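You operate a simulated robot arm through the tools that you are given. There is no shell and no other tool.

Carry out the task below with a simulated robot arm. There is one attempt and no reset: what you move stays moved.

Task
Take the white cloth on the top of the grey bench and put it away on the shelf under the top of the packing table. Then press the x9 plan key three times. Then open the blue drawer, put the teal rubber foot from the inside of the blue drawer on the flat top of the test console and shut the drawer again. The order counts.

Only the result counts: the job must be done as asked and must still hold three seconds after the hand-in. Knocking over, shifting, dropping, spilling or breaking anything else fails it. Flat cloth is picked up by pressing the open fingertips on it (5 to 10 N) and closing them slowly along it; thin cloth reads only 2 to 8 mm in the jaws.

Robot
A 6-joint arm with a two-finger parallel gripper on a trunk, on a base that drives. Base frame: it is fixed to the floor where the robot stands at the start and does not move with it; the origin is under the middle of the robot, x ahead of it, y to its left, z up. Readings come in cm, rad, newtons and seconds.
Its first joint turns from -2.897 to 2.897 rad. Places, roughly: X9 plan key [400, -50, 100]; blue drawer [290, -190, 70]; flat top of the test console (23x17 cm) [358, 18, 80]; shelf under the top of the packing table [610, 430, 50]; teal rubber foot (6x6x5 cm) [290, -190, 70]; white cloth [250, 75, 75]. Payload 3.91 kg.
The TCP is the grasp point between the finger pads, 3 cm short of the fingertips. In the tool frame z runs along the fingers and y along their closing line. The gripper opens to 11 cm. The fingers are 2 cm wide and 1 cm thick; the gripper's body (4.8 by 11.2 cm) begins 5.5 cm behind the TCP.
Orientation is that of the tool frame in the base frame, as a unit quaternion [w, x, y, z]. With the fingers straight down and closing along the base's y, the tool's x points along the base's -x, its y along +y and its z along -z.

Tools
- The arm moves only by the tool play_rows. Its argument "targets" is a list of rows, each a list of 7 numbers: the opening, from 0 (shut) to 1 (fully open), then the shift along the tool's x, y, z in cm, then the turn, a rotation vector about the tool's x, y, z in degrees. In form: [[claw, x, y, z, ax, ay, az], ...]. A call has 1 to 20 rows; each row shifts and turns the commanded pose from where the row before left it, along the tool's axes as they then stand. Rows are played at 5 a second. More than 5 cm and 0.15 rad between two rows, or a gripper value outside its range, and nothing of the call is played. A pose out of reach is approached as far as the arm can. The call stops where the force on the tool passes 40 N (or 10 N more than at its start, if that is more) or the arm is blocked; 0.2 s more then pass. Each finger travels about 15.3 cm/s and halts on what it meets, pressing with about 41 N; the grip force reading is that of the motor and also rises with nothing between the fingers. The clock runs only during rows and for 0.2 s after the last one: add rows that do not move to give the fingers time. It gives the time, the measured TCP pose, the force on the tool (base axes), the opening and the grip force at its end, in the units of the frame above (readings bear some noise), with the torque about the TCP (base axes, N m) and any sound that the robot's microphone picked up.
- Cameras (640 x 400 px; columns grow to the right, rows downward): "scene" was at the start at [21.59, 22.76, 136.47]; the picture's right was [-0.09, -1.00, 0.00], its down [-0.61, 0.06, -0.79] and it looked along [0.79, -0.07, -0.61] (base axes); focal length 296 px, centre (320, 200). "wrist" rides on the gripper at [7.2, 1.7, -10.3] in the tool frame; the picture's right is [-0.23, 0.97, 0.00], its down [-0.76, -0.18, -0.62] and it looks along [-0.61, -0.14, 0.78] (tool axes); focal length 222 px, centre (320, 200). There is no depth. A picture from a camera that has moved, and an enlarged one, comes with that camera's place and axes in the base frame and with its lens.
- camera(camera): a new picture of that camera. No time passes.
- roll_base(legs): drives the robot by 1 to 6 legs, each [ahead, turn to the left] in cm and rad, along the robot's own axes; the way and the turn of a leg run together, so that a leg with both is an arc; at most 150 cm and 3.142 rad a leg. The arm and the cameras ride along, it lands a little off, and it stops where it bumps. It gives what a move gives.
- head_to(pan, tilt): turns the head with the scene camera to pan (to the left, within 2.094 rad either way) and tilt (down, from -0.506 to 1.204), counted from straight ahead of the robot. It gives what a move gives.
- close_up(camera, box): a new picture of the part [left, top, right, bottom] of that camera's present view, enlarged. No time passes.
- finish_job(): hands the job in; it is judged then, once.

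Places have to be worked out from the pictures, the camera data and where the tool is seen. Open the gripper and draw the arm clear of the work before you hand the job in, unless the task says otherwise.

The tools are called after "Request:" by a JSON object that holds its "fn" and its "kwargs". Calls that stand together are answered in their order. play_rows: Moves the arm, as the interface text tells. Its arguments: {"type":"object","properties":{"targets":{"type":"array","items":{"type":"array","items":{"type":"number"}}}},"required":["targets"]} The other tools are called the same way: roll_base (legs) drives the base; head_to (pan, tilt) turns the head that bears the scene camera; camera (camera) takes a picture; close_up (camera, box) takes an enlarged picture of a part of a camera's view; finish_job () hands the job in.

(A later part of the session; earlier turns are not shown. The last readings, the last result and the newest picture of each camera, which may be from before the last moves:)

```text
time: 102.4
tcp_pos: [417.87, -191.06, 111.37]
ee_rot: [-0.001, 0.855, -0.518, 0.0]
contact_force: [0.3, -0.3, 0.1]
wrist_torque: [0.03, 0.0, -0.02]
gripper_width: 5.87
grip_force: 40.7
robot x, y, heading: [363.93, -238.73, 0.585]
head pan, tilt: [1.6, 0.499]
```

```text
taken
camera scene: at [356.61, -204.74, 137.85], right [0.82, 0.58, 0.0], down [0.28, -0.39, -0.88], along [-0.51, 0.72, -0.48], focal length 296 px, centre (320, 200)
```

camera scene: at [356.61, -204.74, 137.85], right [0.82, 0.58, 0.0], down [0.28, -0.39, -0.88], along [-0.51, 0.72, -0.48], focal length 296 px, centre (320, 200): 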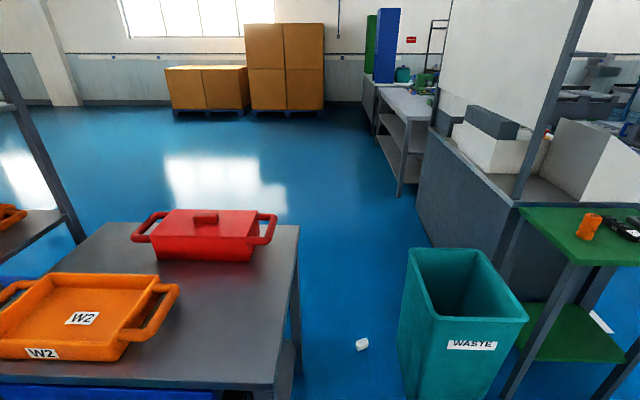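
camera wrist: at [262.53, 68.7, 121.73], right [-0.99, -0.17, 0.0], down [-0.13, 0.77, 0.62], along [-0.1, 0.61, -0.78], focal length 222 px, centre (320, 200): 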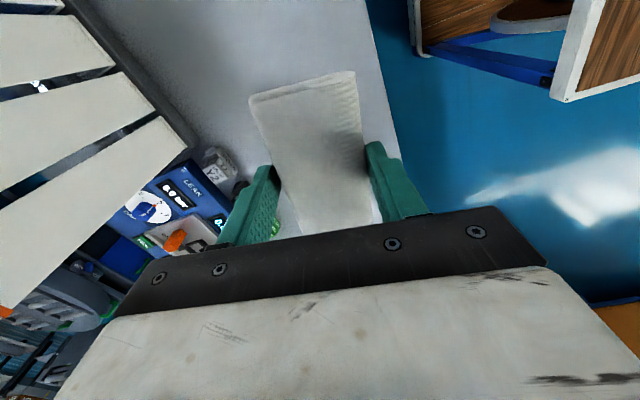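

The aisle behind the counter (between it and the toilet conveyor at a distance of about 1.5 m) is open. I drive into it and turn to face along it.

Request:
{"fn": "roll_base", "kwargs": {"legs": [[0, 0.28], [113, 0], [112, 0], [0, 1.283]]}}

Request:
{"fn": "head_to", "kwargs": {"pan": 0.0, "tilt": 0.35}}

Request:
{"fn": "camera", "kwargs": {"camera": "scene"}}

Request:
{"fn": "head_to", "kwargs": {"pan": 0.7, "tilt": 0.4}}

Request:
{"fn": "camera", "kwargs": {"camera": "scene"}}

```text
time: 117.6
tcp_pos: [462.8, -12.18, 111.34]
ee_rot: [-0.001, 0.971, 0.238, 0.0]
contact_force: [-0.4, -0.5, 0.5]
wrist_torque: [0.0, -0.01, -0.01]
gripper_width: 5.86
grip_force: 41.0
robot x, y, heading: [510.29, -65.7, 2.161]
head pan, tilt: [1.6, 0.499]
```

```text
time: 119.3
tcp_pos: [462.91, -12.18, 111.28]
ee_rot: [-0.001, 0.971, 0.238, 0.0]
contact_force: [-0.5, 0.3, -0.4]
wrist_torque: [0.01, 0.03, -0.02]
gripper_width: 5.87
grip_force: 41.4
robot x, y, heading: [510.41, -66.62, 2.155]
head pan, tilt: [0.0, 0.351]
```

```text
taken
camera scene: at [478.52, -60.56, 139.21], right [0.83, 0.55, 0.0], down [0.19, -0.29, -0.94], along [-0.52, 0.78, -0.34], focal length 296 px, centre (320, 200)
```

scene: 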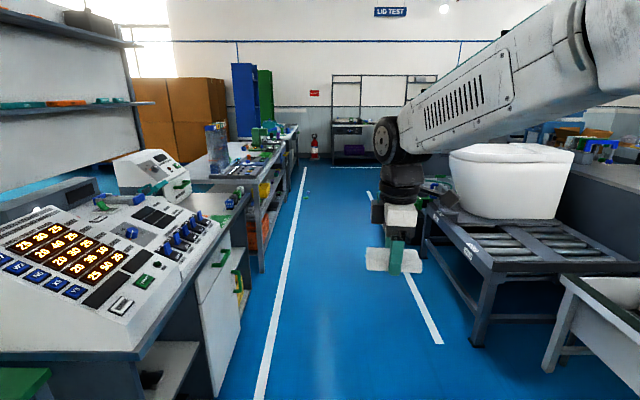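

```text
time: 120.4
tcp_pos: [462.86, -12.18, 111.43]
ee_rot: [0.0, 0.971, 0.237, 0.0]
contact_force: [0.0, -0.2, 0.4]
wrist_torque: [0.0, 0.0, 0.01]
gripper_width: 5.84
grip_force: 41.0
robot x, y, heading: [510.37, -66.13, 2.16]
head pan, tilt: [0.7, 0.4]
```

```text
taken
camera scene: at [474.78, -65.7, 138.76], right [0.28, 0.96, 0.0], down [0.37, -0.11, -0.92], along [-0.88, 0.26, -0.39], focal length 296 px, centre (320, 200)
```

scene: 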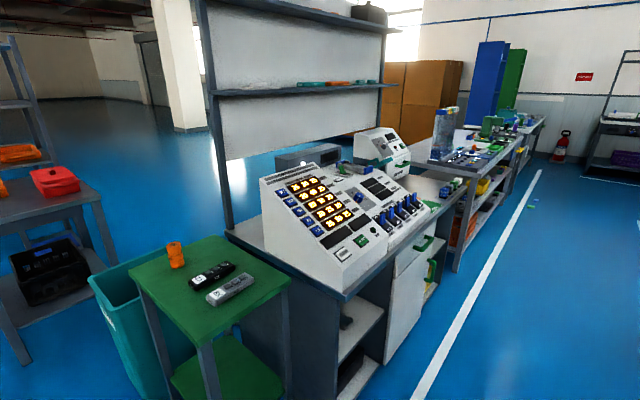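

The aisle is clear, and I see the plan panel with its lit keys on the counter. I zoom in on the panel for later, then drive along the aisle.

Request:
{"fn": "close_up", "kwargs": {"camera": "scene", "box": [250, 120, 450, 245]}}

Request:
{"fn": "close_up", "kwargs": {"camera": "scene", "box": [255, 160, 375, 260]}}

Request:
{"fn": "roll_base", "kwargs": {"legs": [[140, 0], [140, 0], [140, 0]]}}

Request:
{"fn": "head_to", "kwargs": {"pan": 0.0, "tilt": 0.35}}

Request:
{"fn": "camera", "kwargs": {"camera": "scene"}}

Request:
{"fn": "head_to", "kwargs": {"pan": -0.9, "tilt": 0.35}}

Request:
{"fn": "camera", "kwargs": {"camera": "scene"}}

```text
3.20 times, centred on (350, 182) of scene
camera zoom: at [474.78, -65.7, 138.76], right [0.28, 0.96, 0.0], down [0.37, -0.11, -0.92], along [-0.88, 0.26, -0.39], focal length 946 px, centre (224, 256)
```

zoom: 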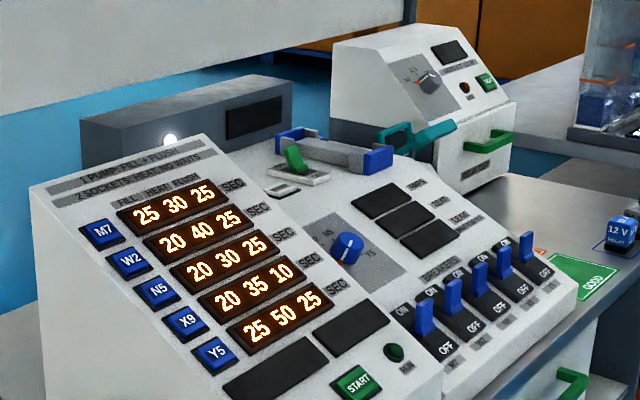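

```text
4.00 times, centred on (315, 210) of scene
camera zoom: at [474.78, -65.7, 138.76], right [0.28, 0.96, 0.0], down [0.37, -0.11, -0.92], along [-0.88, 0.26, -0.39], focal length 1183 px, centre (340, 160)
```

zoom: 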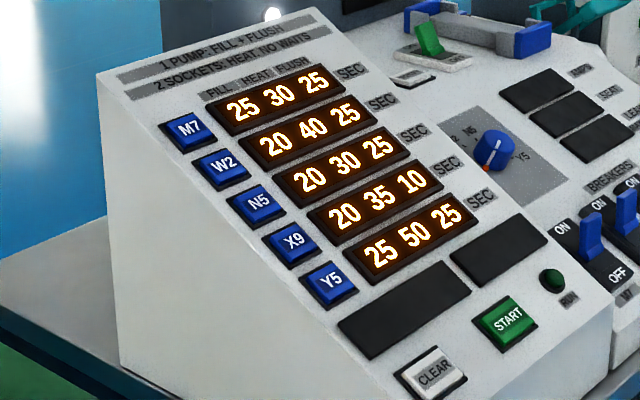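

```text
time: 140.6
tcp_pos: [235.99, 343.66, 111.37]
ee_rot: [-0.001, 0.975, 0.222, 0.0]
contact_force: [0.0, 0.9, -0.9]
wrist_torque: [0.03, -0.01, 0.03]
gripper_width: 5.84
grip_force: 40.6
robot x, y, heading: [282.01, 288.18, 2.125]
head pan, tilt: [0.7, 0.4]
```

```text
time: 141.7
tcp_pos: [235.95, 343.64, 111.26]
ee_rot: [-0.001, 0.975, 0.222, 0.0]
contact_force: [-0.9, -0.8, -0.5]
wrist_torque: [0.0, 0.01, 0.02]
gripper_width: 5.87
grip_force: 41.1
robot x, y, heading: [281.87, 288.48, 2.129]
head pan, tilt: [0.0, 0.351]
```

```text
taken
camera scene: at [250.13, 294.8, 139.21], right [0.85, 0.53, 0.0], down [0.18, -0.29, -0.94], along [-0.5, 0.8, -0.34], focal length 296 px, centre (320, 200)
```

scene: 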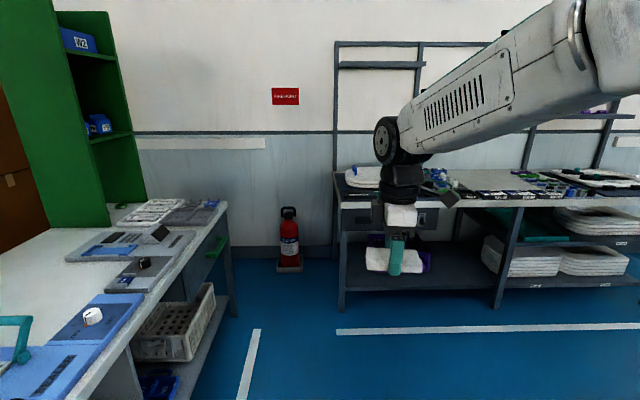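

```text
time: 142.9
tcp_pos: [236.01, 343.74, 111.29]
ee_rot: [-0.001, 0.975, 0.223, 0.0]
contact_force: [0.1, 0.7, -0.5]
wrist_torque: [0.0, -0.02, 0.03]
gripper_width: 5.84
grip_force: 41.3
robot x, y, heading: [281.42, 288.23, 2.128]
head pan, tilt: [-0.901, 0.351]
```

```text
taken
camera scene: at [258.19, 295.65, 139.22], right [0.94, -0.34, 0.0], down [-0.12, -0.32, -0.94], along [0.32, 0.88, -0.34], focal length 296 px, centre (320, 200)
```

scene: 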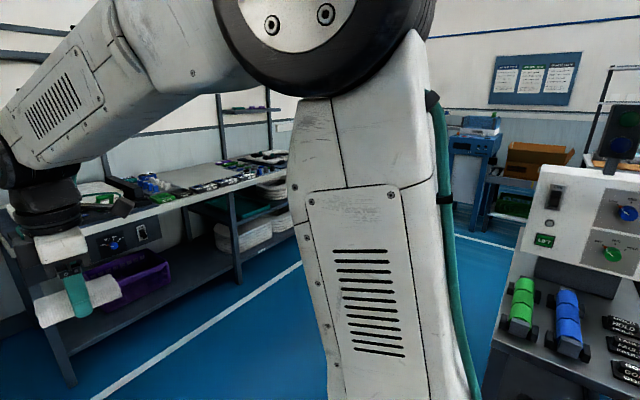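

I'm at the left end of the aisle beside the test machine. I look further right to find the passage between the test machine and the wall bench.

Request:
{"fn": "head_to", "kwargs": {"pan": -0.55, "tilt": 0.5}}

Request:
{"fn": "camera", "kwargs": {"camera": "scene"}}

Request:
{"fn": "head_to", "kwargs": {"pan": -1.35, "tilt": 0.5}}

Request:
{"fn": "camera", "kwargs": {"camera": "scene"}}

Request:
{"fn": "camera", "kwargs": {"camera": "wrist"}}

```text
time: 143.7
tcp_pos: [236.02, 343.64, 111.21]
ee_rot: [-0.001, 0.975, 0.222, 0.0]
contact_force: [0.1, 0.2, 0.1]
wrist_torque: [0.01, 0.01, 0.0]
gripper_width: 5.87
grip_force: 40.9
robot x, y, heading: [282.0, 288.54, 2.128]
head pan, tilt: [-0.55, 0.499]
```

```text
taken
camera scene: at [255.0, 295.99, 137.85], right [1.0, 0.0, 0.0], down [0.0, -0.48, -0.88], along [0.0, 0.88, -0.48], focal length 296 px, centre (320, 200)
```

scene: 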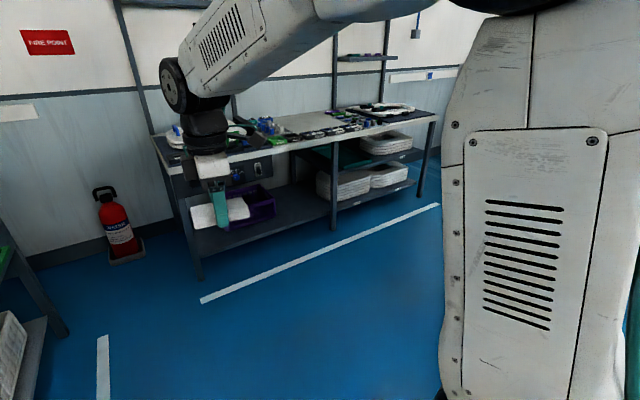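

```text
time: 144.8
tcp_pos: [235.96, 343.68, 111.4]
ee_rot: [0.0, 0.975, 0.222, 0.0]
contact_force: [-0.1, -0.2, 0.0]
wrist_torque: [-0.03, -0.03, -0.02]
gripper_width: 5.88
grip_force: 41.3
robot x, y, heading: [282.02, 288.28, 2.127]
head pan, tilt: [-1.349, 0.499]
```

```text
taken
camera scene: at [261.53, 293.27, 137.85], right [0.7, -0.71, 0.0], down [-0.34, -0.34, -0.88], along [0.63, 0.62, -0.48], focal length 296 px, centre (320, 200)
```

scene: 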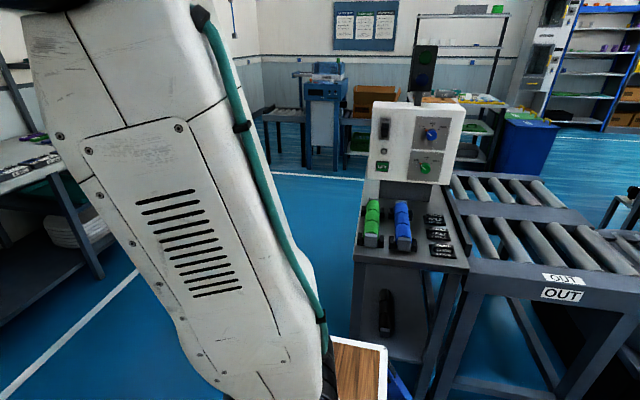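

```text
taken
camera wrist: at [243.31, 345.41, 121.7], right [0.22, -0.98, 0.0], down [-0.76, -0.17, 0.62], along [-0.61, -0.14, -0.78], focal length 222 px, centre (320, 200)
```

wrist: 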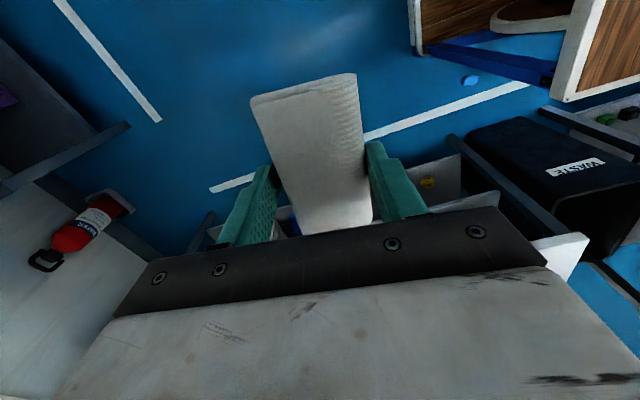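

The gap between test machine (left edge b≈105) and the wall bench (b≈271) is about 165 cm. I drive forward 83 cm, turn right and look again.

Request:
{"fn": "roll_base", "kwargs": {"legs": [[83, 0], [0, -1.55], [60, 0]]}}

Request:
{"fn": "head_to", "kwargs": {"pan": 0.0, "tilt": 0.35}}

Request:
{"fn": "camera", "kwargs": {"camera": "scene"}}

Request:
{"fn": "head_to", "kwargs": {"pan": -0.7, "tilt": 0.35}}

Request:
{"fn": "camera", "kwargs": {"camera": "scene"}}

```text
time: 156.1
tcp_pos: [344.63, 437.7, 111.3]
ee_rot: [0.0, 0.849, -0.529, 0.0]
contact_force: [0.1, 0.1, 0.6]
wrist_torque: [-0.02, -0.02, -0.05]
gripper_width: 5.84
grip_force: 41.1
robot x, y, heading: [289.84, 391.68, 0.563]
head pan, tilt: [-1.349, 0.499]
```

```text
time: 157.6
tcp_pos: [344.52, 437.77, 111.35]
ee_rot: [-0.001, 0.849, -0.528, 0.001]
contact_force: [-0.4, 0.3, -0.7]
wrist_torque: [-0.02, 0.04, 0.02]
gripper_width: 5.87
grip_force: 40.7
robot x, y, heading: [290.1, 391.18, 0.565]
head pan, tilt: [0.0, 0.351]
```

```text
taken
camera scene: at [296.1, 423.07, 139.21], right [0.53, -0.85, 0.0], down [-0.29, -0.18, -0.94], along [0.79, 0.5, -0.34], focal length 296 px, centre (320, 200)
```

scene: 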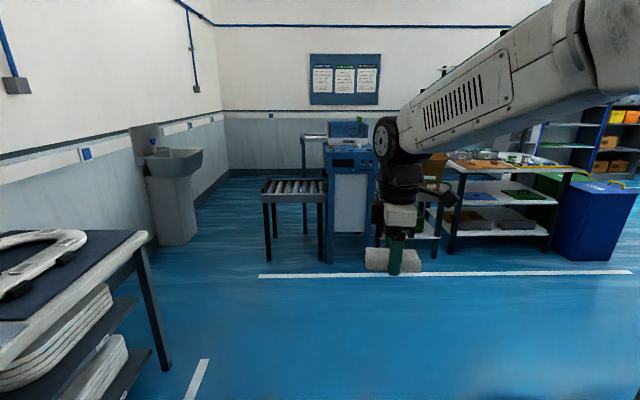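

```text
time: 158.7
tcp_pos: [344.54, 437.68, 111.2]
ee_rot: [-0.001, 0.85, -0.527, 0.001]
contact_force: [-0.1, -1.0, 0.2]
wrist_torque: [-0.01, -0.01, 0.0]
gripper_width: 5.86
grip_force: 41.2
robot x, y, heading: [289.67, 391.41, 0.569]
head pan, tilt: [-0.7, 0.351]
```

```text
taken
camera scene: at [297.45, 416.84, 139.21], right [-0.14, -0.99, 0.0], down [-0.34, 0.05, -0.94], along [0.93, -0.13, -0.34], focal length 296 px, centre (320, 200)
```

scene: 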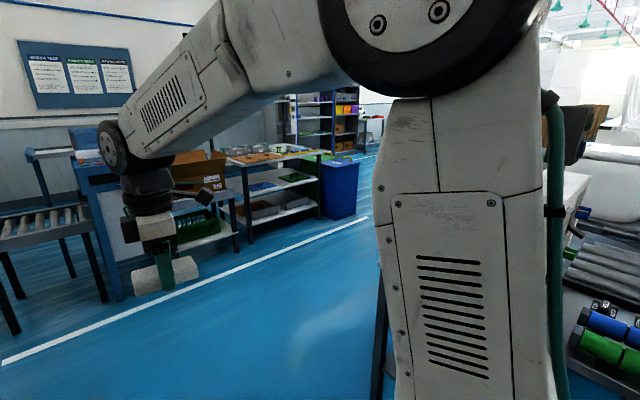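

The packing table stands at about a≈720–770, b≈-27…67. I zoom in on its shelf to see what lies on it.

Request:
{"fn": "head_to", "kwargs": {"pan": -0.35, "tilt": 0.35}}

Request:
{"fn": "camera", "kwargs": {"camera": "scene"}}

Request:
{"fn": "close_up", "kwargs": {"camera": "scene", "box": [300, 120, 520, 270]}}

```text
time: 159.5
tcp_pos: [344.71, 437.74, 111.37]
ee_rot: [-0.001, 0.849, -0.529, 0.001]
contact_force: [-0.2, 0.2, 0.1]
wrist_torque: [0.04, -0.02, -0.02]
gripper_width: 5.89
grip_force: 40.4
robot x, y, heading: [289.81, 391.27, 0.563]
head pan, tilt: [-0.351, 0.351]
```

```text
taken
camera scene: at [297.32, 420.06, 139.21], right [0.21, -0.98, 0.0], down [-0.34, -0.07, -0.94], along [0.92, 0.2, -0.34], focal length 296 px, centre (320, 200)
```

scene: 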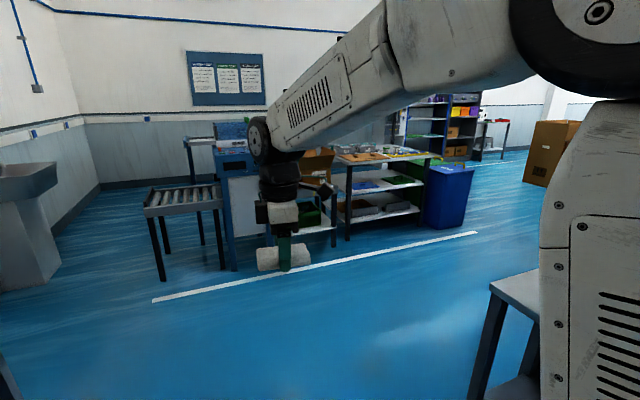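

```text
2.67 times, centred on (410, 195) of scene
camera zoom: at [297.32, 420.06, 139.21], right [0.21, -0.98, 0.0], down [-0.34, -0.07, -0.94], along [0.92, 0.2, -0.34], focal length 789 px, centre (80, 213)
```

zoom: 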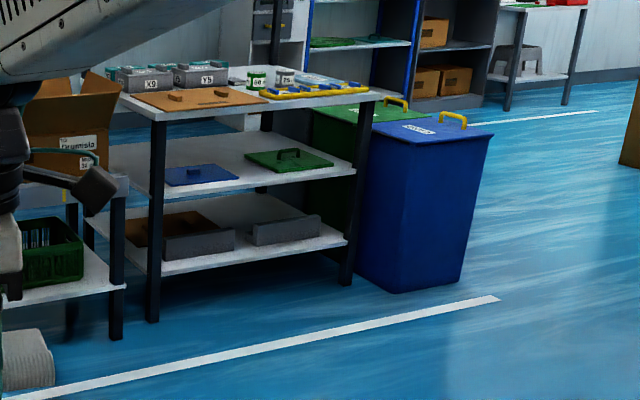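

The shelf holds a blue lid and a green lid, with a free gap between them around b≈17…30. I drive on behind the test line and turn toward the packing table.

Request:
{"fn": "roll_base", "kwargs": {"legs": [[143, 0], [0, -1.48]]}}

Request:
{"fn": "head_to", "kwargs": {"pan": 0.0, "tilt": 0.4}}

Request:
{"fn": "camera", "kwargs": {"camera": "scene"}}

Request:
{"fn": "head_to", "kwargs": {"pan": 0.8, "tilt": 0.4}}

Request:
{"fn": "camera", "kwargs": {"camera": "scene"}}

```text
time: 170.2
tcp_pos: [462.19, 416.77, 111.23]
ee_rot: [0.001, -0.27, 0.963, 0.0]
contact_force: [-1.0, 0.4, -0.1]
wrist_torque: [-0.01, -0.02, 0.02]
gripper_width: 5.89
grip_force: 41.2
robot x, y, heading: [411.11, 467.25, -0.92]
head pan, tilt: [-0.351, 0.351]
```

```text
time: 171.0
tcp_pos: [462.18, 416.84, 111.22]
ee_rot: [0.001, -0.27, 0.963, -0.001]
contact_force: [-0.5, 0.0, -0.6]
wrist_torque: [0.0, -0.01, 0.02]
gripper_width: 5.88
grip_force: 41.4
robot x, y, heading: [411.02, 467.05, -0.917]
head pan, tilt: [0.0, 0.4]
```

```text
taken
camera scene: at [443.37, 463.78, 138.76], right [-0.8, -0.61, 0.0], down [-0.24, 0.31, -0.92], along [0.56, -0.73, -0.39], focal length 296 px, centre (320, 200)
```

scene: 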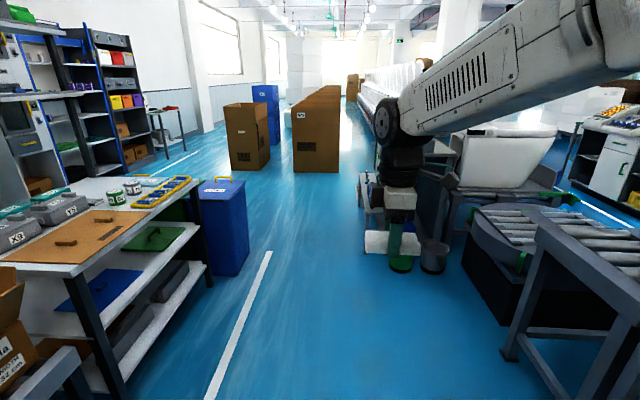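

```text
time: 172.2
tcp_pos: [462.15, 416.88, 111.21]
ee_rot: [0.001, -0.27, 0.963, -0.001]
contact_force: [-0.6, 0.1, -0.3]
wrist_torque: [-0.02, -0.02, 0.02]
gripper_width: 5.88
grip_force: 40.6
robot x, y, heading: [411.01, 467.27, -0.919]
head pan, tilt: [0.799, 0.4]
```

```text
taken
camera scene: at [446.95, 470.04, 138.76], right [-0.12, -0.99, 0.0], down [-0.39, 0.05, -0.92], along [0.91, -0.11, -0.39], focal length 296 px, centre (320, 200)
```

scene: 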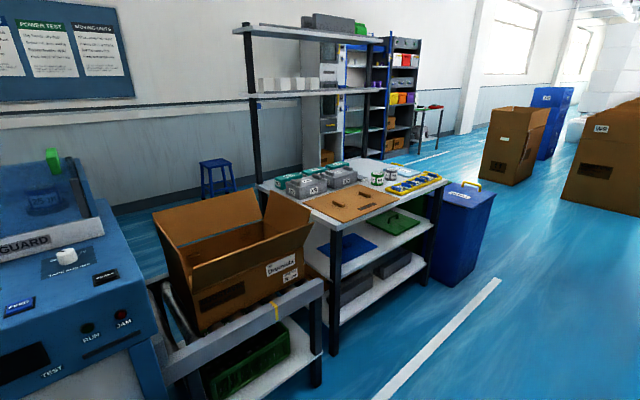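

Now the packing table is well in view: uprights at its back, front legs at a≈713. I zoom in on the middle shelf.

Request:
{"fn": "close_up", "kwargs": {"camera": "scene", "box": [290, 160, 450, 300]}}

Request:
{"fn": "close_up", "kwargs": {"camera": "scene", "box": [320, 200, 440, 275]}}

```text
2.86 times, centred on (370, 230) of scene
camera zoom: at [446.95, 470.04, 138.76], right [-0.12, -0.99, 0.0], down [-0.39, 0.05, -0.92], along [0.91, -0.11, -0.39], focal length 845 px, centre (177, 114)
```

zoom: 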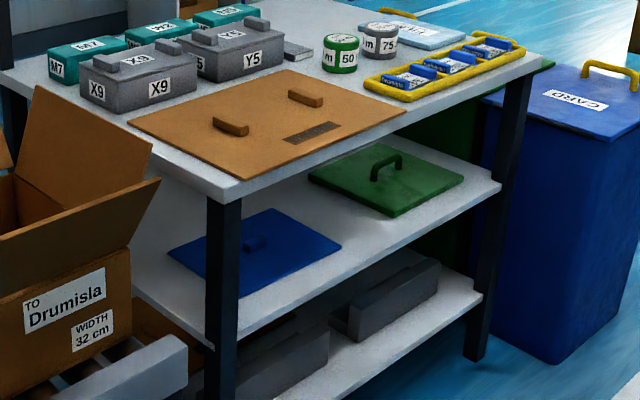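

```text
5.33 times, centred on (380, 238) of scene
camera zoom: at [446.95, 470.04, 138.76], right [-0.12, -0.99, 0.0], down [-0.39, 0.05, -0.92], along [0.91, -0.11, -0.39], focal length 1577 px, centre (0, 0)
```

zoom: 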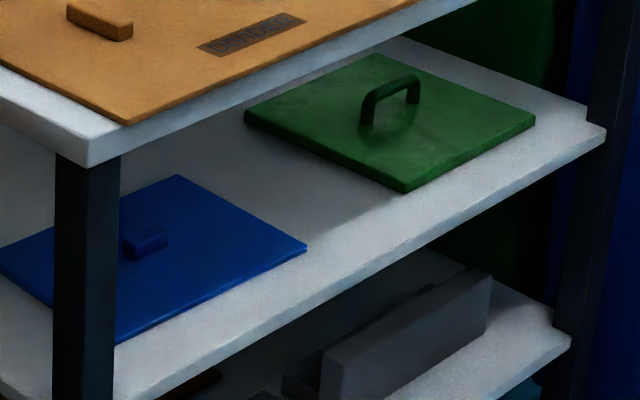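

The gap between the lids measures about 17 cm (b from 16.5 to 34), the shelf is at z≈50 and the top's underside at about 75. I drive to about (a=611, b=20) and turn to face the table.

Request:
{"fn": "roll_base", "kwargs": {"legs": [[146, 0], [0, 1.498]]}}

Request:
{"fn": "head_to", "kwargs": {"pan": 0.0, "tilt": 0.5}}

Request:
{"fn": "camera", "kwargs": {"camera": "scene"}}

```text
time: 183.1
tcp_pos: [553.53, 400.99, 111.2]
ee_rot: [-0.001, 0.859, -0.511, 0.001]
contact_force: [0.5, -0.1, 0.1]
wrist_torque: [-0.04, 0.0, 0.01]
gripper_width: 5.89
grip_force: 41.5
robot x, y, heading: [500.5, 352.9, 0.602]
head pan, tilt: [0.799, 0.4]
```

```text
time: 184.2
tcp_pos: [553.33, 401.02, 111.26]
ee_rot: [0.0, 0.859, -0.512, 0.001]
contact_force: [0.0, 0.7, -1.4]
wrist_torque: [0.04, 0.01, 0.01]
gripper_width: 5.85
grip_force: 40.7
robot x, y, heading: [500.56, 352.84, 0.599]
head pan, tilt: [0.0, 0.499]
```

```text
taken
camera scene: at [505.37, 384.33, 137.85], right [0.57, -0.82, 0.0], down [-0.39, -0.27, -0.88], along [0.72, 0.5, -0.48], focal length 296 px, centre (320, 200)
```

scene: 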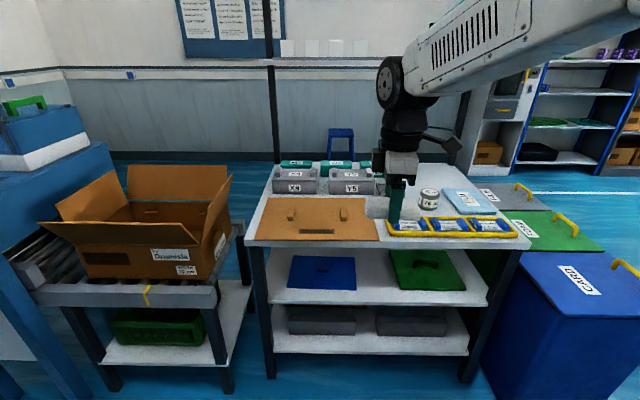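

The robot faces the table at a≈612. I turn the tool back so that the jaws close along the table's length, and shift the hand ahead and sideways to b≈25.

Request:
{"fn": "play_rows", "kwargs": {"targets": [[0, 0, 0, 0, 0, 0, 8.52], [0, 0, 0, 0, 0, 0, 8.52], [0, 0, 0, 0, 0, 0, 8.52], [0, 0, 0, 0, 0, 0, 8.52], [0, 0, 0, 0, 0, 0, 8.52], [0, 0, 0, 0, 0, 0, 8.52], [0, 0, 0, 0, 0, 0, 8.52], [0, 0, 0, 0, 0, 0, 8.52], [0, 0, 0, 0, 0, 0, 8.52], [0, 0, 0, 0, 0, 0, 8.52], [0, -3.5, -1.8, 0, 0, 0, 0], [0, -3.5, -1.8, 0, 0, 0, 0], [0, -3.5, -1.8, 0, 0, 0, 0], [0, -3.5, -1.8, 0, 0, 0, 0], [0, 0, 0, 0, 0, 0, 0]]}}

Request:
{"fn": "camera", "kwargs": {"camera": "scene"}}

```text
time: 187.4
tcp_pos: [569.27, 402.67, 111.28]
ee_rot: [0.001, -0.286, 0.958, 0.001]
contact_force: [0.2, 0.8, -0.4]
wrist_torque: [0.01, 0.0, 0.01]
gripper_width: 5.85
grip_force: 40.6
robot x, y, heading: [500.35, 352.71, 0.599]
head pan, tilt: [0.0, 0.499]
```

```text
taken
camera scene: at [505.37, 384.31, 137.85], right [0.57, -0.82, 0.0], down [-0.39, -0.27, -0.88], along [0.72, 0.5, -0.48], focal length 296 px, centre (320, 200)
```

scene: 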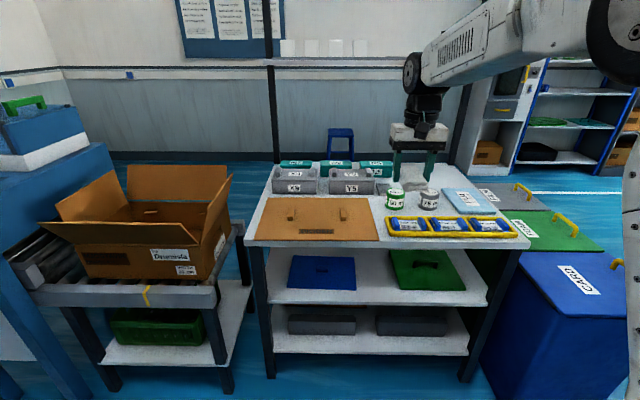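

The hand is at a≈697, b≈25.3 over the front of the table; the gap's middle is about b=24.3. I pitch the tool forward by 50° while drawing back a little so that the hand stays in front of the table.

Request:
{"fn": "play_rows", "kwargs": {"targets": [[0, 0, -0.5, 0, 0, 0, 0], [0, 0, -0.5, 0, 0, 0, 0], [0, 0, 0, 0, 0, -8.33, 0], [0, 0, 0, 0, 0, -8.33, 0], [0, 0, 0, 0, 0, -8.33, 0], [0, 0, 0, 0, 0, -8.33, 0], [0, 0, 0, 0, 0, -8.33, 0], [0, 0, 0, 0, 0, -8.33, 0], [0, 0, 0, 0, 0, 0, 0]]}}

Request:
{"fn": "camera", "kwargs": {"camera": "scene"}}

Request:
{"fn": "camera", "kwargs": {"camera": "wrist"}}

```text
time: 189.4
tcp_pos: [569.61, 401.78, 111.28]
ee_rot: [0.406, -0.259, 0.868, 0.122]
contact_force: [-0.9, -0.6, 0.2]
wrist_torque: [0.02, 0.0, 0.01]
gripper_width: 5.84
grip_force: 40.9
robot x, y, heading: [500.31, 352.6, 0.602]
head pan, tilt: [0.0, 0.499]
```

```text
taken
camera scene: at [505.38, 384.32, 137.85], right [0.57, -0.82, 0.0], down [-0.39, -0.27, -0.88], along [0.72, 0.5, -0.48], focal length 296 px, centre (320, 200)
```

scene: 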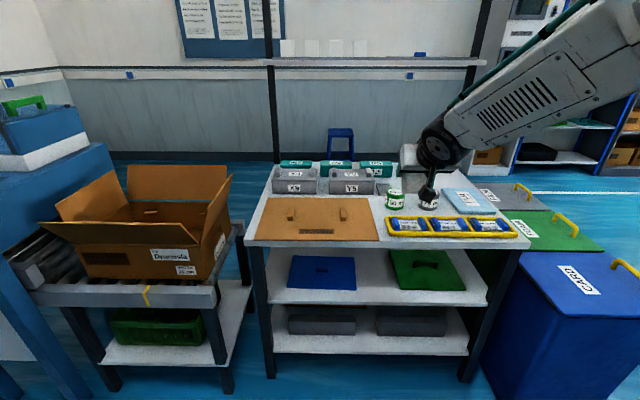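

```text
taken
camera wrist: at [558.28, 396.44, 112.45], right [-0.41, 0.89, 0.18], down [0.11, -0.14, 0.98], along [0.9, 0.42, -0.04], focal length 222 px, centre (320, 200)
```

wrist: 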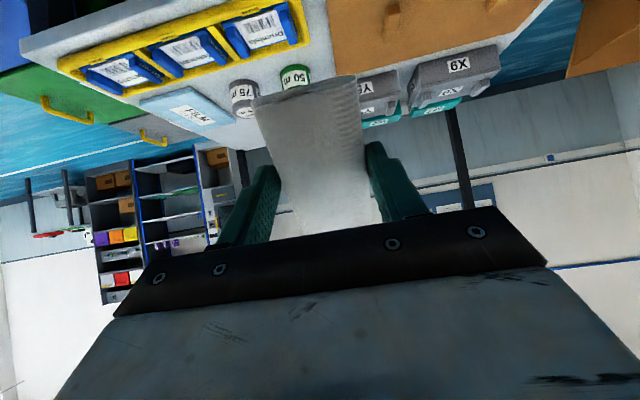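

The tool is pitched 50° forward, still at a≈697. I now lower it in front of the table to z≈62.

Request:
{"fn": "play_rows", "kwargs": {"targets": [[0, 3.447, 0, 2.893, 0, 0, 0], [0, 3.447, 0, 2.893, 0, 0, 0], [0, 3.447, 0, 2.893, 0, 0, 0], [0, 3.447, 0, 2.893, 0, 0, 0], [0, 3.447, 0, 2.893, 0, 0, 0], [0, 3.447, 0, 2.893, 0, 0, 0], [0, 0, 0, 0, 0, 0, 0]]}}

Request:
{"fn": "camera", "kwargs": {"camera": "scene"}}

```text
time: 191.0
tcp_pos: [568.54, 403.07, 84.34]
ee_rot: [0.407, -0.252, 0.87, 0.118]
contact_force: [-0.2, -0.2, -0.6]
wrist_torque: [-0.03, -0.02, 0.0]
gripper_width: 5.86
grip_force: 41.5
out of reach, approached as far as the arm can: row 6
robot x, y, heading: [500.3, 352.51, 0.598]
head pan, tilt: [0.0, 0.499]
```

```text
taken
camera scene: at [505.37, 384.31, 137.85], right [0.57, -0.82, 0.0], down [-0.39, -0.27, -0.88], along [0.72, 0.5, -0.48], focal length 296 px, centre (320, 200)
```

scene: 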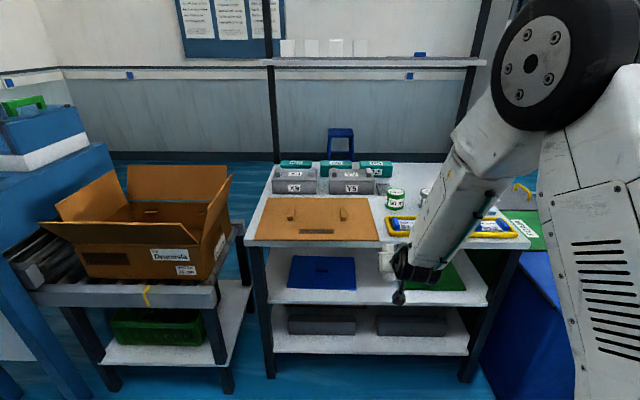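

At this distance the wrist is nearly in line with the forearm, which blocks further lowering. I raise the hand a little, ease the pitch to 45°, back the base off about 24 cm, and then lower with the arm more outstretched.

Request:
{"fn": "play_rows", "kwargs": {"targets": [[0, -2.681, 0, -2.25, 0, 0, 0], [0, -2.681, 0, -2.25, 0, 0, 0], [0, -2.681, 0, -2.25, 0, 0, 0], [0, 0, 0, 0, 0, 5, 0], [0, 0, 0, 0, 0, 0, 0]]}}

Request:
{"fn": "roll_base", "kwargs": {"legs": [[-25, 0]]}}

Request:
{"fn": "camera", "kwargs": {"camera": "scene"}}

```text
time: 192.2
tcp_pos: [568.69, 402.88, 94.82]
ee_rot: [0.367, -0.264, 0.885, 0.109]
contact_force: [0.1, -0.3, -0.7]
wrist_torque: [-0.01, 0.02, -0.03]
gripper_width: 5.85
grip_force: 40.8
robot x, y, heading: [500.85, 352.5, 0.602]
head pan, tilt: [0.0, 0.499]
```

```text
time: 194.0
tcp_pos: [548.04, 388.84, 94.8]
ee_rot: [0.367, -0.264, 0.885, 0.11]
contact_force: [0.1, 0.0, -0.2]
wrist_torque: [0.0, -0.03, 0.0]
gripper_width: 5.87
grip_force: 40.7
robot x, y, heading: [479.63, 338.51, 0.601]
head pan, tilt: [0.0, 0.499]
```

```text
taken
camera scene: at [484.69, 370.13, 137.85], right [0.57, -0.82, 0.0], down [-0.39, -0.27, -0.88], along [0.72, 0.5, -0.48], focal length 296 px, centre (320, 200)
```

scene: 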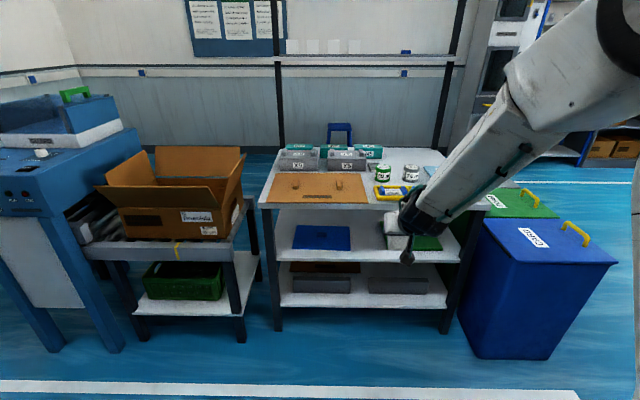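

The base is at a≈587 now. I stretch the arm forward 19 cm and then lower it to z≈62, still in front of the table.

Request:
{"fn": "play_rows", "kwargs": {"targets": [[0, -3.32, -0.25, 3.32, 0, 0, 0], [0, -3.32, -0.25, 3.32, 0, 0, 0], [0, -3.32, -0.25, 3.32, 0, 0, 0], [0, -3.32, -0.25, 3.32, 0, 0, 0], [0, 3.25, 0, 3.25, 0, 0, 0], [0, 3.25, 0, 3.25, 0, 0, 0], [0, 3.25, 0, 3.25, 0, 0, 0], [0, 3.25, 0, 3.25, 0, 0, 0], [0, 3.25, 0, 3.25, 0, 0, 0], [0, 3.25, 0, 3.25, 0, 0, 0], [0, 3.25, 0, 3.25, 0, 0, 0], [0, 0, 0, 0, 0, 0, 0]]}}

Request:
{"fn": "camera", "kwargs": {"camera": "scene"}}

Request:
{"fn": "camera", "kwargs": {"camera": "wrist"}}

```text
time: 196.6
tcp_pos: [564.09, 398.37, 62.61]
ee_rot: [0.367, -0.262, 0.886, 0.104]
contact_force: [0.6, 0.6, 0.0]
wrist_torque: [0.01, -0.01, 0.01]
gripper_width: 5.84
grip_force: 40.5
robot x, y, heading: [479.58, 338.42, 0.603]
head pan, tilt: [0.0, 0.499]
```

```text
taken
camera scene: at [484.7, 370.13, 137.85], right [0.57, -0.82, 0.0], down [-0.39, -0.27, -0.88], along [0.72, 0.5, -0.48], focal length 296 px, centre (320, 200)
```

scene: 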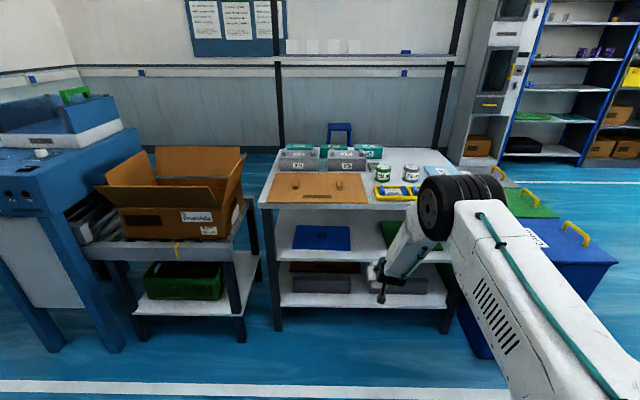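

```text
taken
camera wrist: at [552.88, 393.16, 64.81], right [-0.39, 0.91, 0.15], down [0.18, -0.09, 0.98], along [0.9, 0.41, -0.12], focal length 222 px, centre (320, 200)
```

wrist: 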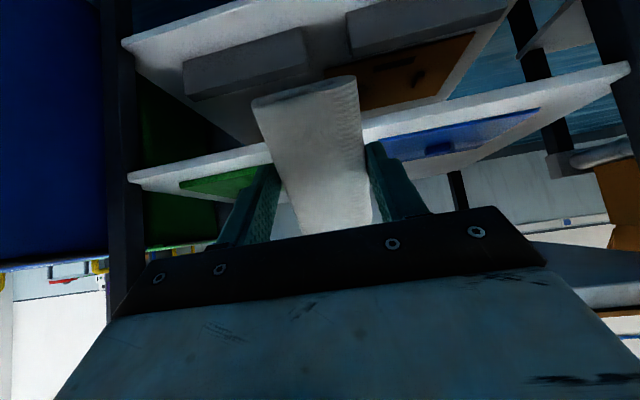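

The hand is at a≈690, b≈24.5, z≈62.6, and the wrist picture shows the cloth lined up with the gap between the lids. I zoom in to measure the shelf edge height.

Request:
{"fn": "close_up", "kwargs": {"camera": "wrist", "box": [120, 60, 440, 260]}}

Request:
{"fn": "close_up", "kwargs": {"camera": "scene", "box": [260, 180, 480, 320]}}

```text
2.00 times, centred on (280, 160) of wrist
camera zoom: at [552.88, 393.16, 64.81], right [-0.39, 0.91, 0.15], down [0.18, -0.09, 0.98], along [0.9, 0.41, -0.12], focal length 444 px, centre (400, 280)
```

zoom: 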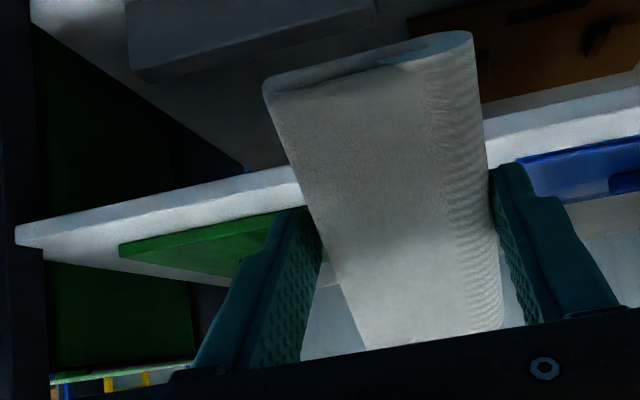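

```text
2.86 times, centred on (370, 250) of scene
camera zoom: at [484.7, 370.13, 137.85], right [0.57, -0.82, 0.0], down [-0.39, -0.27, -0.88], along [0.72, 0.5, -0.48], focal length 845 px, centre (177, 57)
```

zoom: 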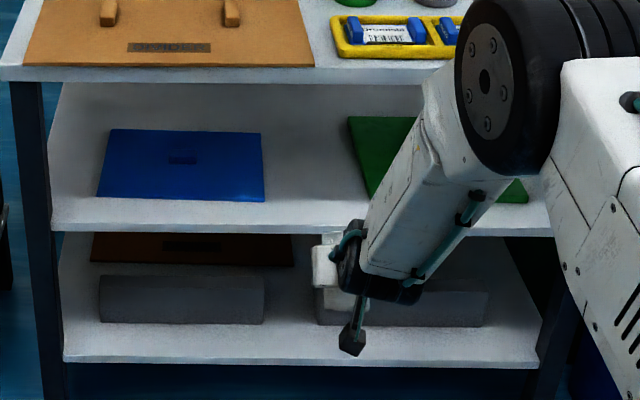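

By several views the shelf is at z≈52, its front edge at a≈711.5 and the top's underside at about 77.8. I lower to z≈60.5 and drive the base forward 26 cm so that the cloth goes in under the top.

Request:
{"fn": "play_rows", "kwargs": {"targets": [[0, 1.45, -0.8, 1.45, 0, 0, 0], [0, 0, 0, 0, 0, 0, 0]]}}

Request:
{"fn": "roll_base", "kwargs": {"legs": [[18, 0]]}}

Request:
{"fn": "camera", "kwargs": {"camera": "scene"}}

Request:
{"fn": "camera", "kwargs": {"camera": "wrist"}}

```text
time: 197.2
tcp_pos: [564.03, 398.51, 60.48]
ee_rot: [0.367, -0.262, 0.886, 0.104]
contact_force: [0.2, 0.1, -1.5]
wrist_torque: [-0.01, -0.01, 0.0]
gripper_width: 5.86
grip_force: 41.2
out of reach, approached as far as the arm can: row 1
robot x, y, heading: [479.73, 338.32, 0.596]
head pan, tilt: [0.0, 0.499]
```

```text
time: 198.7
tcp_pos: [578.86, 408.71, 60.54]
ee_rot: [0.368, -0.262, 0.886, 0.104]
contact_force: [0.0, 0.4, 0.6]
wrist_torque: [-0.04, -0.01, -0.02]
gripper_width: 5.85
grip_force: 40.8
robot x, y, heading: [494.53, 348.51, 0.605]
head pan, tilt: [0.0, 0.499]
```

```text
taken
camera scene: at [499.53, 380.32, 137.85], right [0.57, -0.82, 0.0], down [-0.39, -0.27, -0.88], along [0.72, 0.5, -0.48], focal length 296 px, centre (320, 200)
```

scene: 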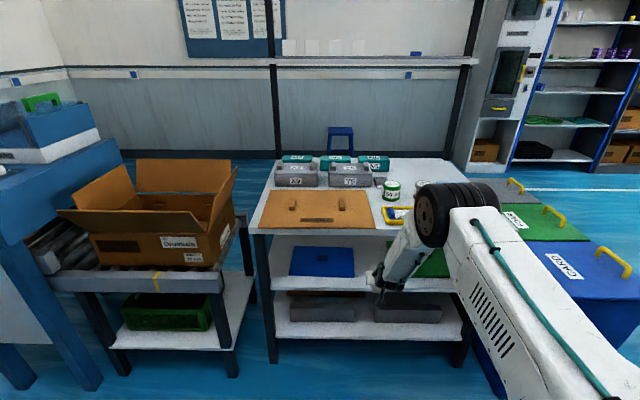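

```text
taken
camera wrist: at [567.56, 403.56, 62.85], right [-0.39, 0.91, 0.15], down [0.18, -0.09, 0.98], along [0.9, 0.41, -0.12], focal length 222 px, centre (320, 200)
```

wrist: 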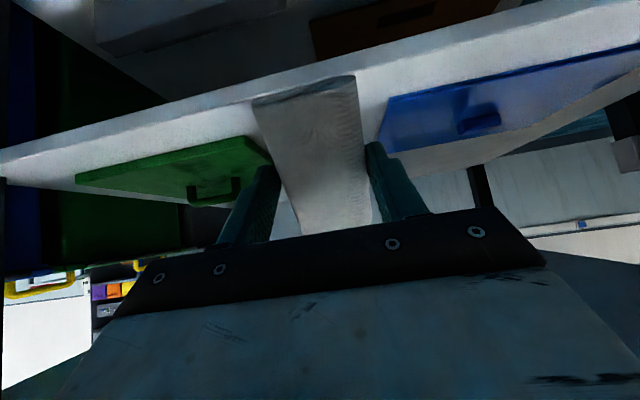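

The cloth is just entering between the lids; the gap's middle is at b≈24, the hand at 25.1. I ease the pitch to 40° (more reach downward), shift sideways 1 cm, and check.

Request:
{"fn": "play_rows", "kwargs": {"targets": [[0, 0, 0, 0, 0, 5, 0], [0, -0.77, -0.5, 0.64, 0, 0, 0], [0, -0.77, -0.3, 0.64, 0, 0, 0], [0, 0, 0, 0, 0, 0, 0]]}}

Request:
{"fn": "camera", "kwargs": {"camera": "wrist"}}

```text
time: 199.7
tcp_pos: [581.02, 408.99, 60.57]
ee_rot: [0.328, -0.266, 0.902, 0.092]
contact_force: [-0.1, -0.7, -0.2]
wrist_torque: [0.0, 0.01, 0.0]
gripper_width: 5.86
grip_force: 40.8
robot x, y, heading: [494.57, 348.76, 0.598]
head pan, tilt: [0.0, 0.499]
```

```text
taken
camera wrist: at [569.89, 404.08, 63.92], right [-0.38, 0.91, 0.14], down [0.25, -0.04, 0.97], along [0.89, 0.4, -0.21], focal length 222 px, centre (320, 200)
```

wrist: 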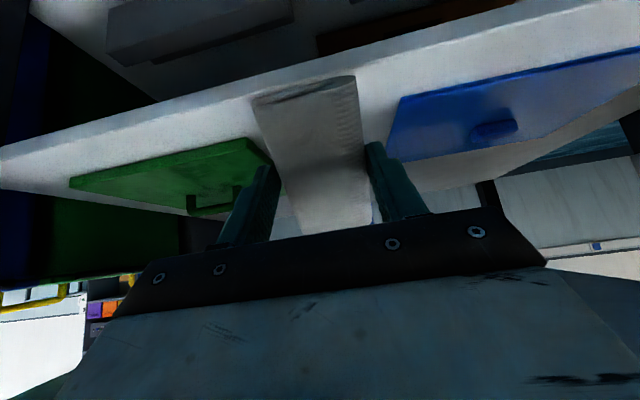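

The hand is centred in the gap (b≈24.1, a≈710). I drive in another 6 cm and then lower slowly until I feel the shelf.

Request:
{"fn": "roll_base", "kwargs": {"legs": [[6, 0]]}}

Request:
{"fn": "play_rows", "kwargs": {"targets": [[0, 0.39, 0, 0.46, 0, 0, 0], [0, 0.39, 0, 0.46, 0, 0, 0], [0, 0.39, 0, 0.46, 0, 0, 0], [0, 0, 0, 0, 0, 0, 0]]}}

Request:
{"fn": "camera", "kwargs": {"camera": "wrist"}}

Request:
{"fn": "close_up", "kwargs": {"camera": "scene", "box": [240, 180, 480, 330]}}

```text
time: 200.7
tcp_pos: [586.15, 412.41, 60.58]
ee_rot: [0.328, -0.266, 0.902, 0.093]
contact_force: [0.3, -0.8, -0.4]
wrist_torque: [-0.03, 0.02, -0.04]
gripper_width: 5.87
grip_force: 41.2
robot x, y, heading: [499.79, 351.91, 0.603]
head pan, tilt: [0.0, 0.499]
```

```text
time: 201.7
tcp_pos: [585.96, 412.37, 58.77]
ee_rot: [0.329, -0.266, 0.902, 0.092]
contact_force: [0.1, -0.2, -0.2]
wrist_torque: [-0.02, 0.03, 0.01]
gripper_width: 5.87
grip_force: 41.0
robot x, y, heading: [499.53, 352.02, 0.596]
head pan, tilt: [0.0, 0.499]
```

```text
taken
camera wrist: at [574.96, 407.47, 62.07], right [-0.38, 0.91, 0.14], down [0.25, -0.04, 0.97], along [0.89, 0.4, -0.21], focal length 222 px, centre (320, 200)
```

wrist: 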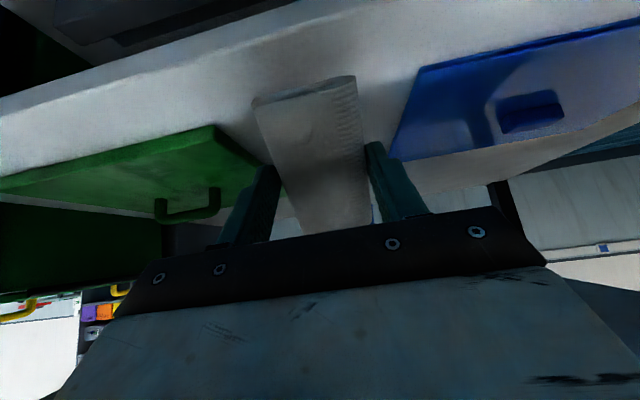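

```text
2.67 times, centred on (360, 255) of scene
camera zoom: at [504.56, 383.76, 137.85], right [0.57, -0.82, 0.0], down [-0.39, -0.27, -0.88], along [0.72, 0.5, -0.48], focal length 789 px, centre (213, 53)
```

zoom: 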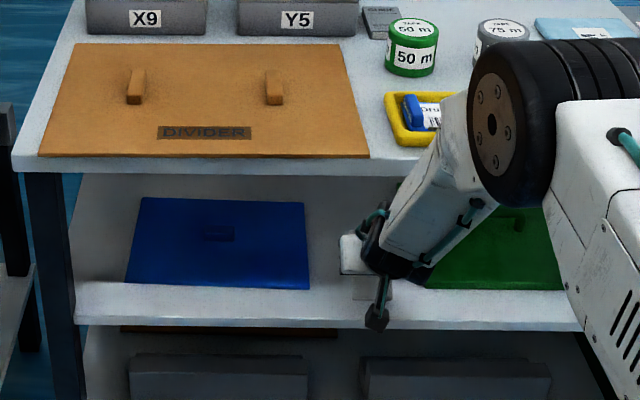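

The cloth is inside the front edge and centred; no contact yet at z 58.8. I go on down in small steps.

Request:
{"fn": "play_rows", "kwargs": {"targets": [[0, 0.193, 0, 0.23, 0, 0, 0], [0, 0.193, 0, 0.23, 0, 0, 0], [0, 0.193, 0, 0.23, 0, 0, 0], [0, 0, 0, 0, 0, 0, 0]]}}

```text
time: 202.7
tcp_pos: [586.05, 412.52, 57.99]
ee_rot: [0.329, -0.265, 0.902, 0.092]
contact_force: [-0.6, -0.5, 0.4]
wrist_torque: [0.01, 0.0, -0.03]
gripper_width: 5.86
grip_force: 40.8
robot x, y, heading: [499.45, 352.03, 0.606]
head pan, tilt: [0.0, 0.499]
```

No contact at z 58.0 yet. I continue with more small steps.

Request:
{"fn": "play_rows", "kwargs": {"targets": [[0, 0.193, 0, 0.23, 0, 0, 0], [0, 0.193, 0, 0.23, 0, 0, 0], [0, 0.193, 0, 0.23, 0, 0, 0], [0, 0, 0, 0, 0, 0, 0]]}}

```text
time: 203.7
tcp_pos: [586.11, 412.51, 57.14]
ee_rot: [0.329, -0.265, 0.902, 0.092]
contact_force: [-0.5, 0.5, 0.2]
wrist_torque: [-0.01, 0.01, -0.02]
gripper_width: 5.86
grip_force: 41.1
robot x, y, heading: [499.24, 352.02, 0.595]
head pan, tilt: [0.0, 0.499]
```

Request:
{"fn": "play_rows", "kwargs": {"targets": [[0, 0.193, 0, 0.23, 0, 0, 0], [0, 0.193, 0, 0.23, 0, 0, 0], [0, 0.193, 0, 0.23, 0, 0, 0], [0, 0, 0, 0, 0, 0, 0]]}}

Request:
{"fn": "close_up", "kwargs": {"camera": "wrist", "box": [200, 20, 440, 170]}}

```text
time: 204.7
tcp_pos: [586.04, 412.46, 56.04]
ee_rot: [0.329, -0.265, 0.902, 0.092]
contact_force: [0.9, 1.3, -0.8]
wrist_torque: [-0.01, 0.02, -0.03]
gripper_width: 5.83
grip_force: 40.9
robot x, y, heading: [499.36, 352.11, 0.603]
head pan, tilt: [0.0, 0.499]
```

```text
2.67 times, centred on (320, 95) of wrist
camera zoom: at [574.95, 407.46, 59.41], right [-0.38, 0.91, 0.14], down [0.25, -0.04, 0.97], along [0.89, 0.4, -0.21], focal length 592 px, centre (320, 480)
```

zoom: 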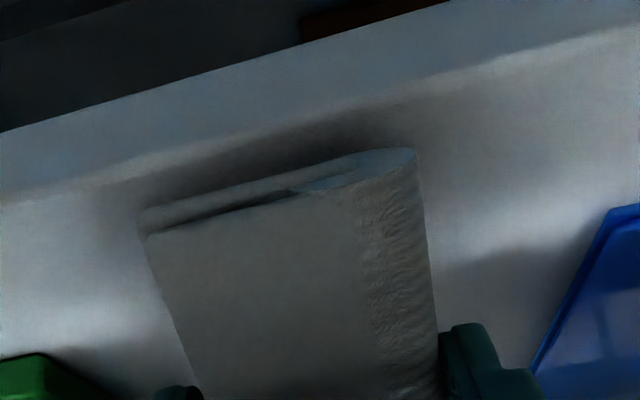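

The cloth's lower end is just above the shelf. A few more small steps.

Request:
{"fn": "play_rows", "kwargs": {"targets": [[0, 0.193, 0, 0.23, 0, 0, 0], [0, 0.193, 0, 0.23, 0, 0, 0], [0, 0, 0, 0, 0, 0, 0]]}}

```text
time: 205.5
tcp_pos: [586.11, 412.5, 55.8]
ee_rot: [0.33, -0.266, 0.901, 0.093]
contact_force: [-0.5, -0.2, 20.8]
wrist_torque: [0.22, 0.65, 0.01]
gripper_width: 5.9
grip_force: 41.1
robot x, y, heading: [499.62, 352.15, 0.602]
head pan, tilt: [0.0, 0.499]
```

Contact at z 55.8 (20 N), so the shelf is at z≈50. I lift a touch, drive in 4 cm more, so that the cloth lies safely inside, and lower again.

Request:
{"fn": "play_rows", "kwargs": {"targets": [[0, -0.45, 0, -0.54, 0, 0, 0], [0, 0, 0, 0, 0, 0, 0]]}}

Request:
{"fn": "roll_base", "kwargs": {"legs": [[4, 0]]}}

Request:
{"fn": "play_rows", "kwargs": {"targets": [[0, 0.193, 0, 0.23, 0, 0, 0], [0, 0.13, 0, 0.155, 0, 0, 0], [0, 0, 0, 0, 0, 0, 0]]}}

Request:
{"fn": "camera", "kwargs": {"camera": "wrist"}}

```text
time: 206.1
tcp_pos: [586.03, 412.51, 56.12]
ee_rot: [0.327, -0.267, 0.902, 0.092]
contact_force: [0.5, 0.5, -0.1]
wrist_torque: [0.01, 0.01, 0.04]
gripper_width: 5.87
grip_force: 41.2
robot x, y, heading: [499.45, 351.98, 0.6]
head pan, tilt: [0.0, 0.499]
```

```text
time: 206.9
tcp_pos: [589.25, 414.85, 56.12]
ee_rot: [0.328, -0.266, 0.902, 0.093]
contact_force: [0.1, 0.4, -0.6]
wrist_torque: [0.01, 0.02, -0.03]
gripper_width: 5.88
grip_force: 40.6
robot x, y, heading: [502.43, 354.5, 0.605]
head pan, tilt: [0.0, 0.499]
```

```text
time: 207.8
tcp_pos: [589.44, 414.72, 55.87]
ee_rot: [0.329, -0.266, 0.901, 0.093]
contact_force: [-0.9, 0.3, 7.2]
wrist_torque: [0.13, 0.29, -0.02]
gripper_width: 5.86
grip_force: 40.9
robot x, y, heading: [503.03, 354.24, 0.607]
head pan, tilt: [0.0, 0.499]
```

```text
taken
camera wrist: at [578.32, 409.79, 59.1], right [-0.38, 0.91, 0.14], down [0.25, -0.04, 0.97], along [0.89, 0.4, -0.21], focal length 222 px, centre (320, 200)
```

wrist: 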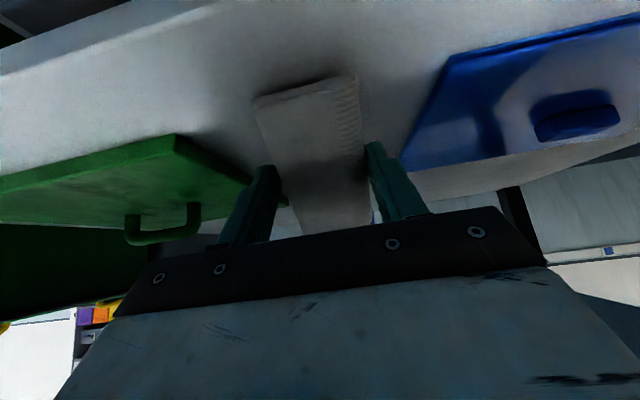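

The cloth's lower edge rests on the shelf with 7 N. I open the jaws a little (about 1 cm a side) to let it lie down.

Request:
{"fn": "play_rows", "kwargs": {"targets": [[0.56, 0, 0, 0, 0, 0, 0], [0.62, 0, 0, 0, 0, 0, 0], [0.7, 0, 0, 0, 0, 0, 0], [0.7, 0, 0, 0, 0, 0, 0], [0.7, 0, 0, 0, 0, 0, 0]]}}

Request:
{"fn": "camera", "kwargs": {"camera": "wrist"}}

Request:
{"fn": "close_up", "kwargs": {"camera": "scene", "box": [240, 180, 480, 330]}}

```text
time: 208.9
tcp_pos: [589.41, 414.7, 55.64]
ee_rot: [0.329, -0.265, 0.902, 0.092]
contact_force: [0.3, -0.2, 0.5]
wrist_torque: [-0.05, -0.02, 0.02]
gripper_width: 7.71
grip_force: 0.1
robot x, y, heading: [502.79, 354.38, 0.597]
head pan, tilt: [0.0, 0.499]
```

```text
taken
camera wrist: at [578.28, 409.76, 59.02], right [-0.38, 0.91, 0.14], down [0.25, -0.04, 0.97], along [0.89, 0.4, -0.21], focal length 222 px, centre (320, 200)
```

wrist: 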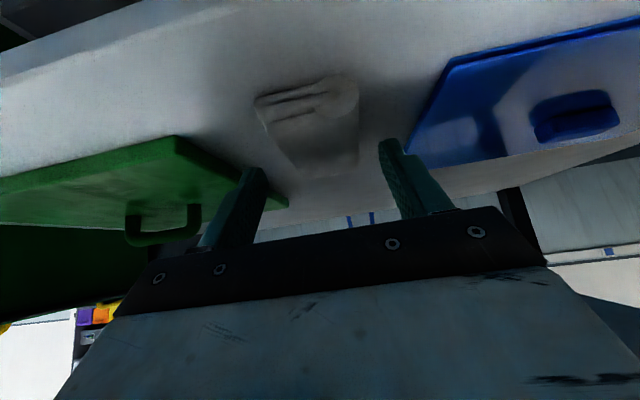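

```text
2.67 times, centred on (360, 255) of scene
camera zoom: at [507.88, 386.04, 137.85], right [0.57, -0.82, 0.0], down [-0.39, -0.27, -0.88], along [0.72, 0.5, -0.48], focal length 789 px, centre (213, 53)
```

zoom: 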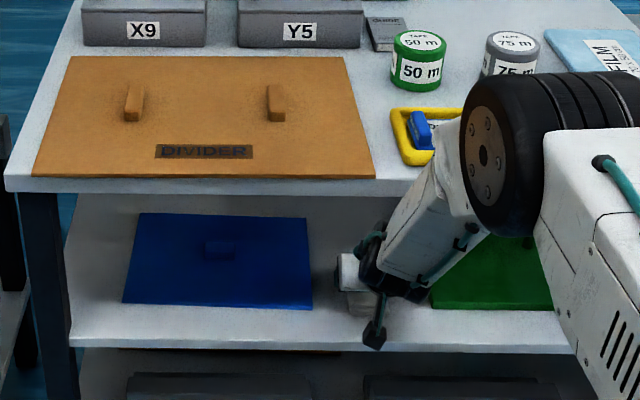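

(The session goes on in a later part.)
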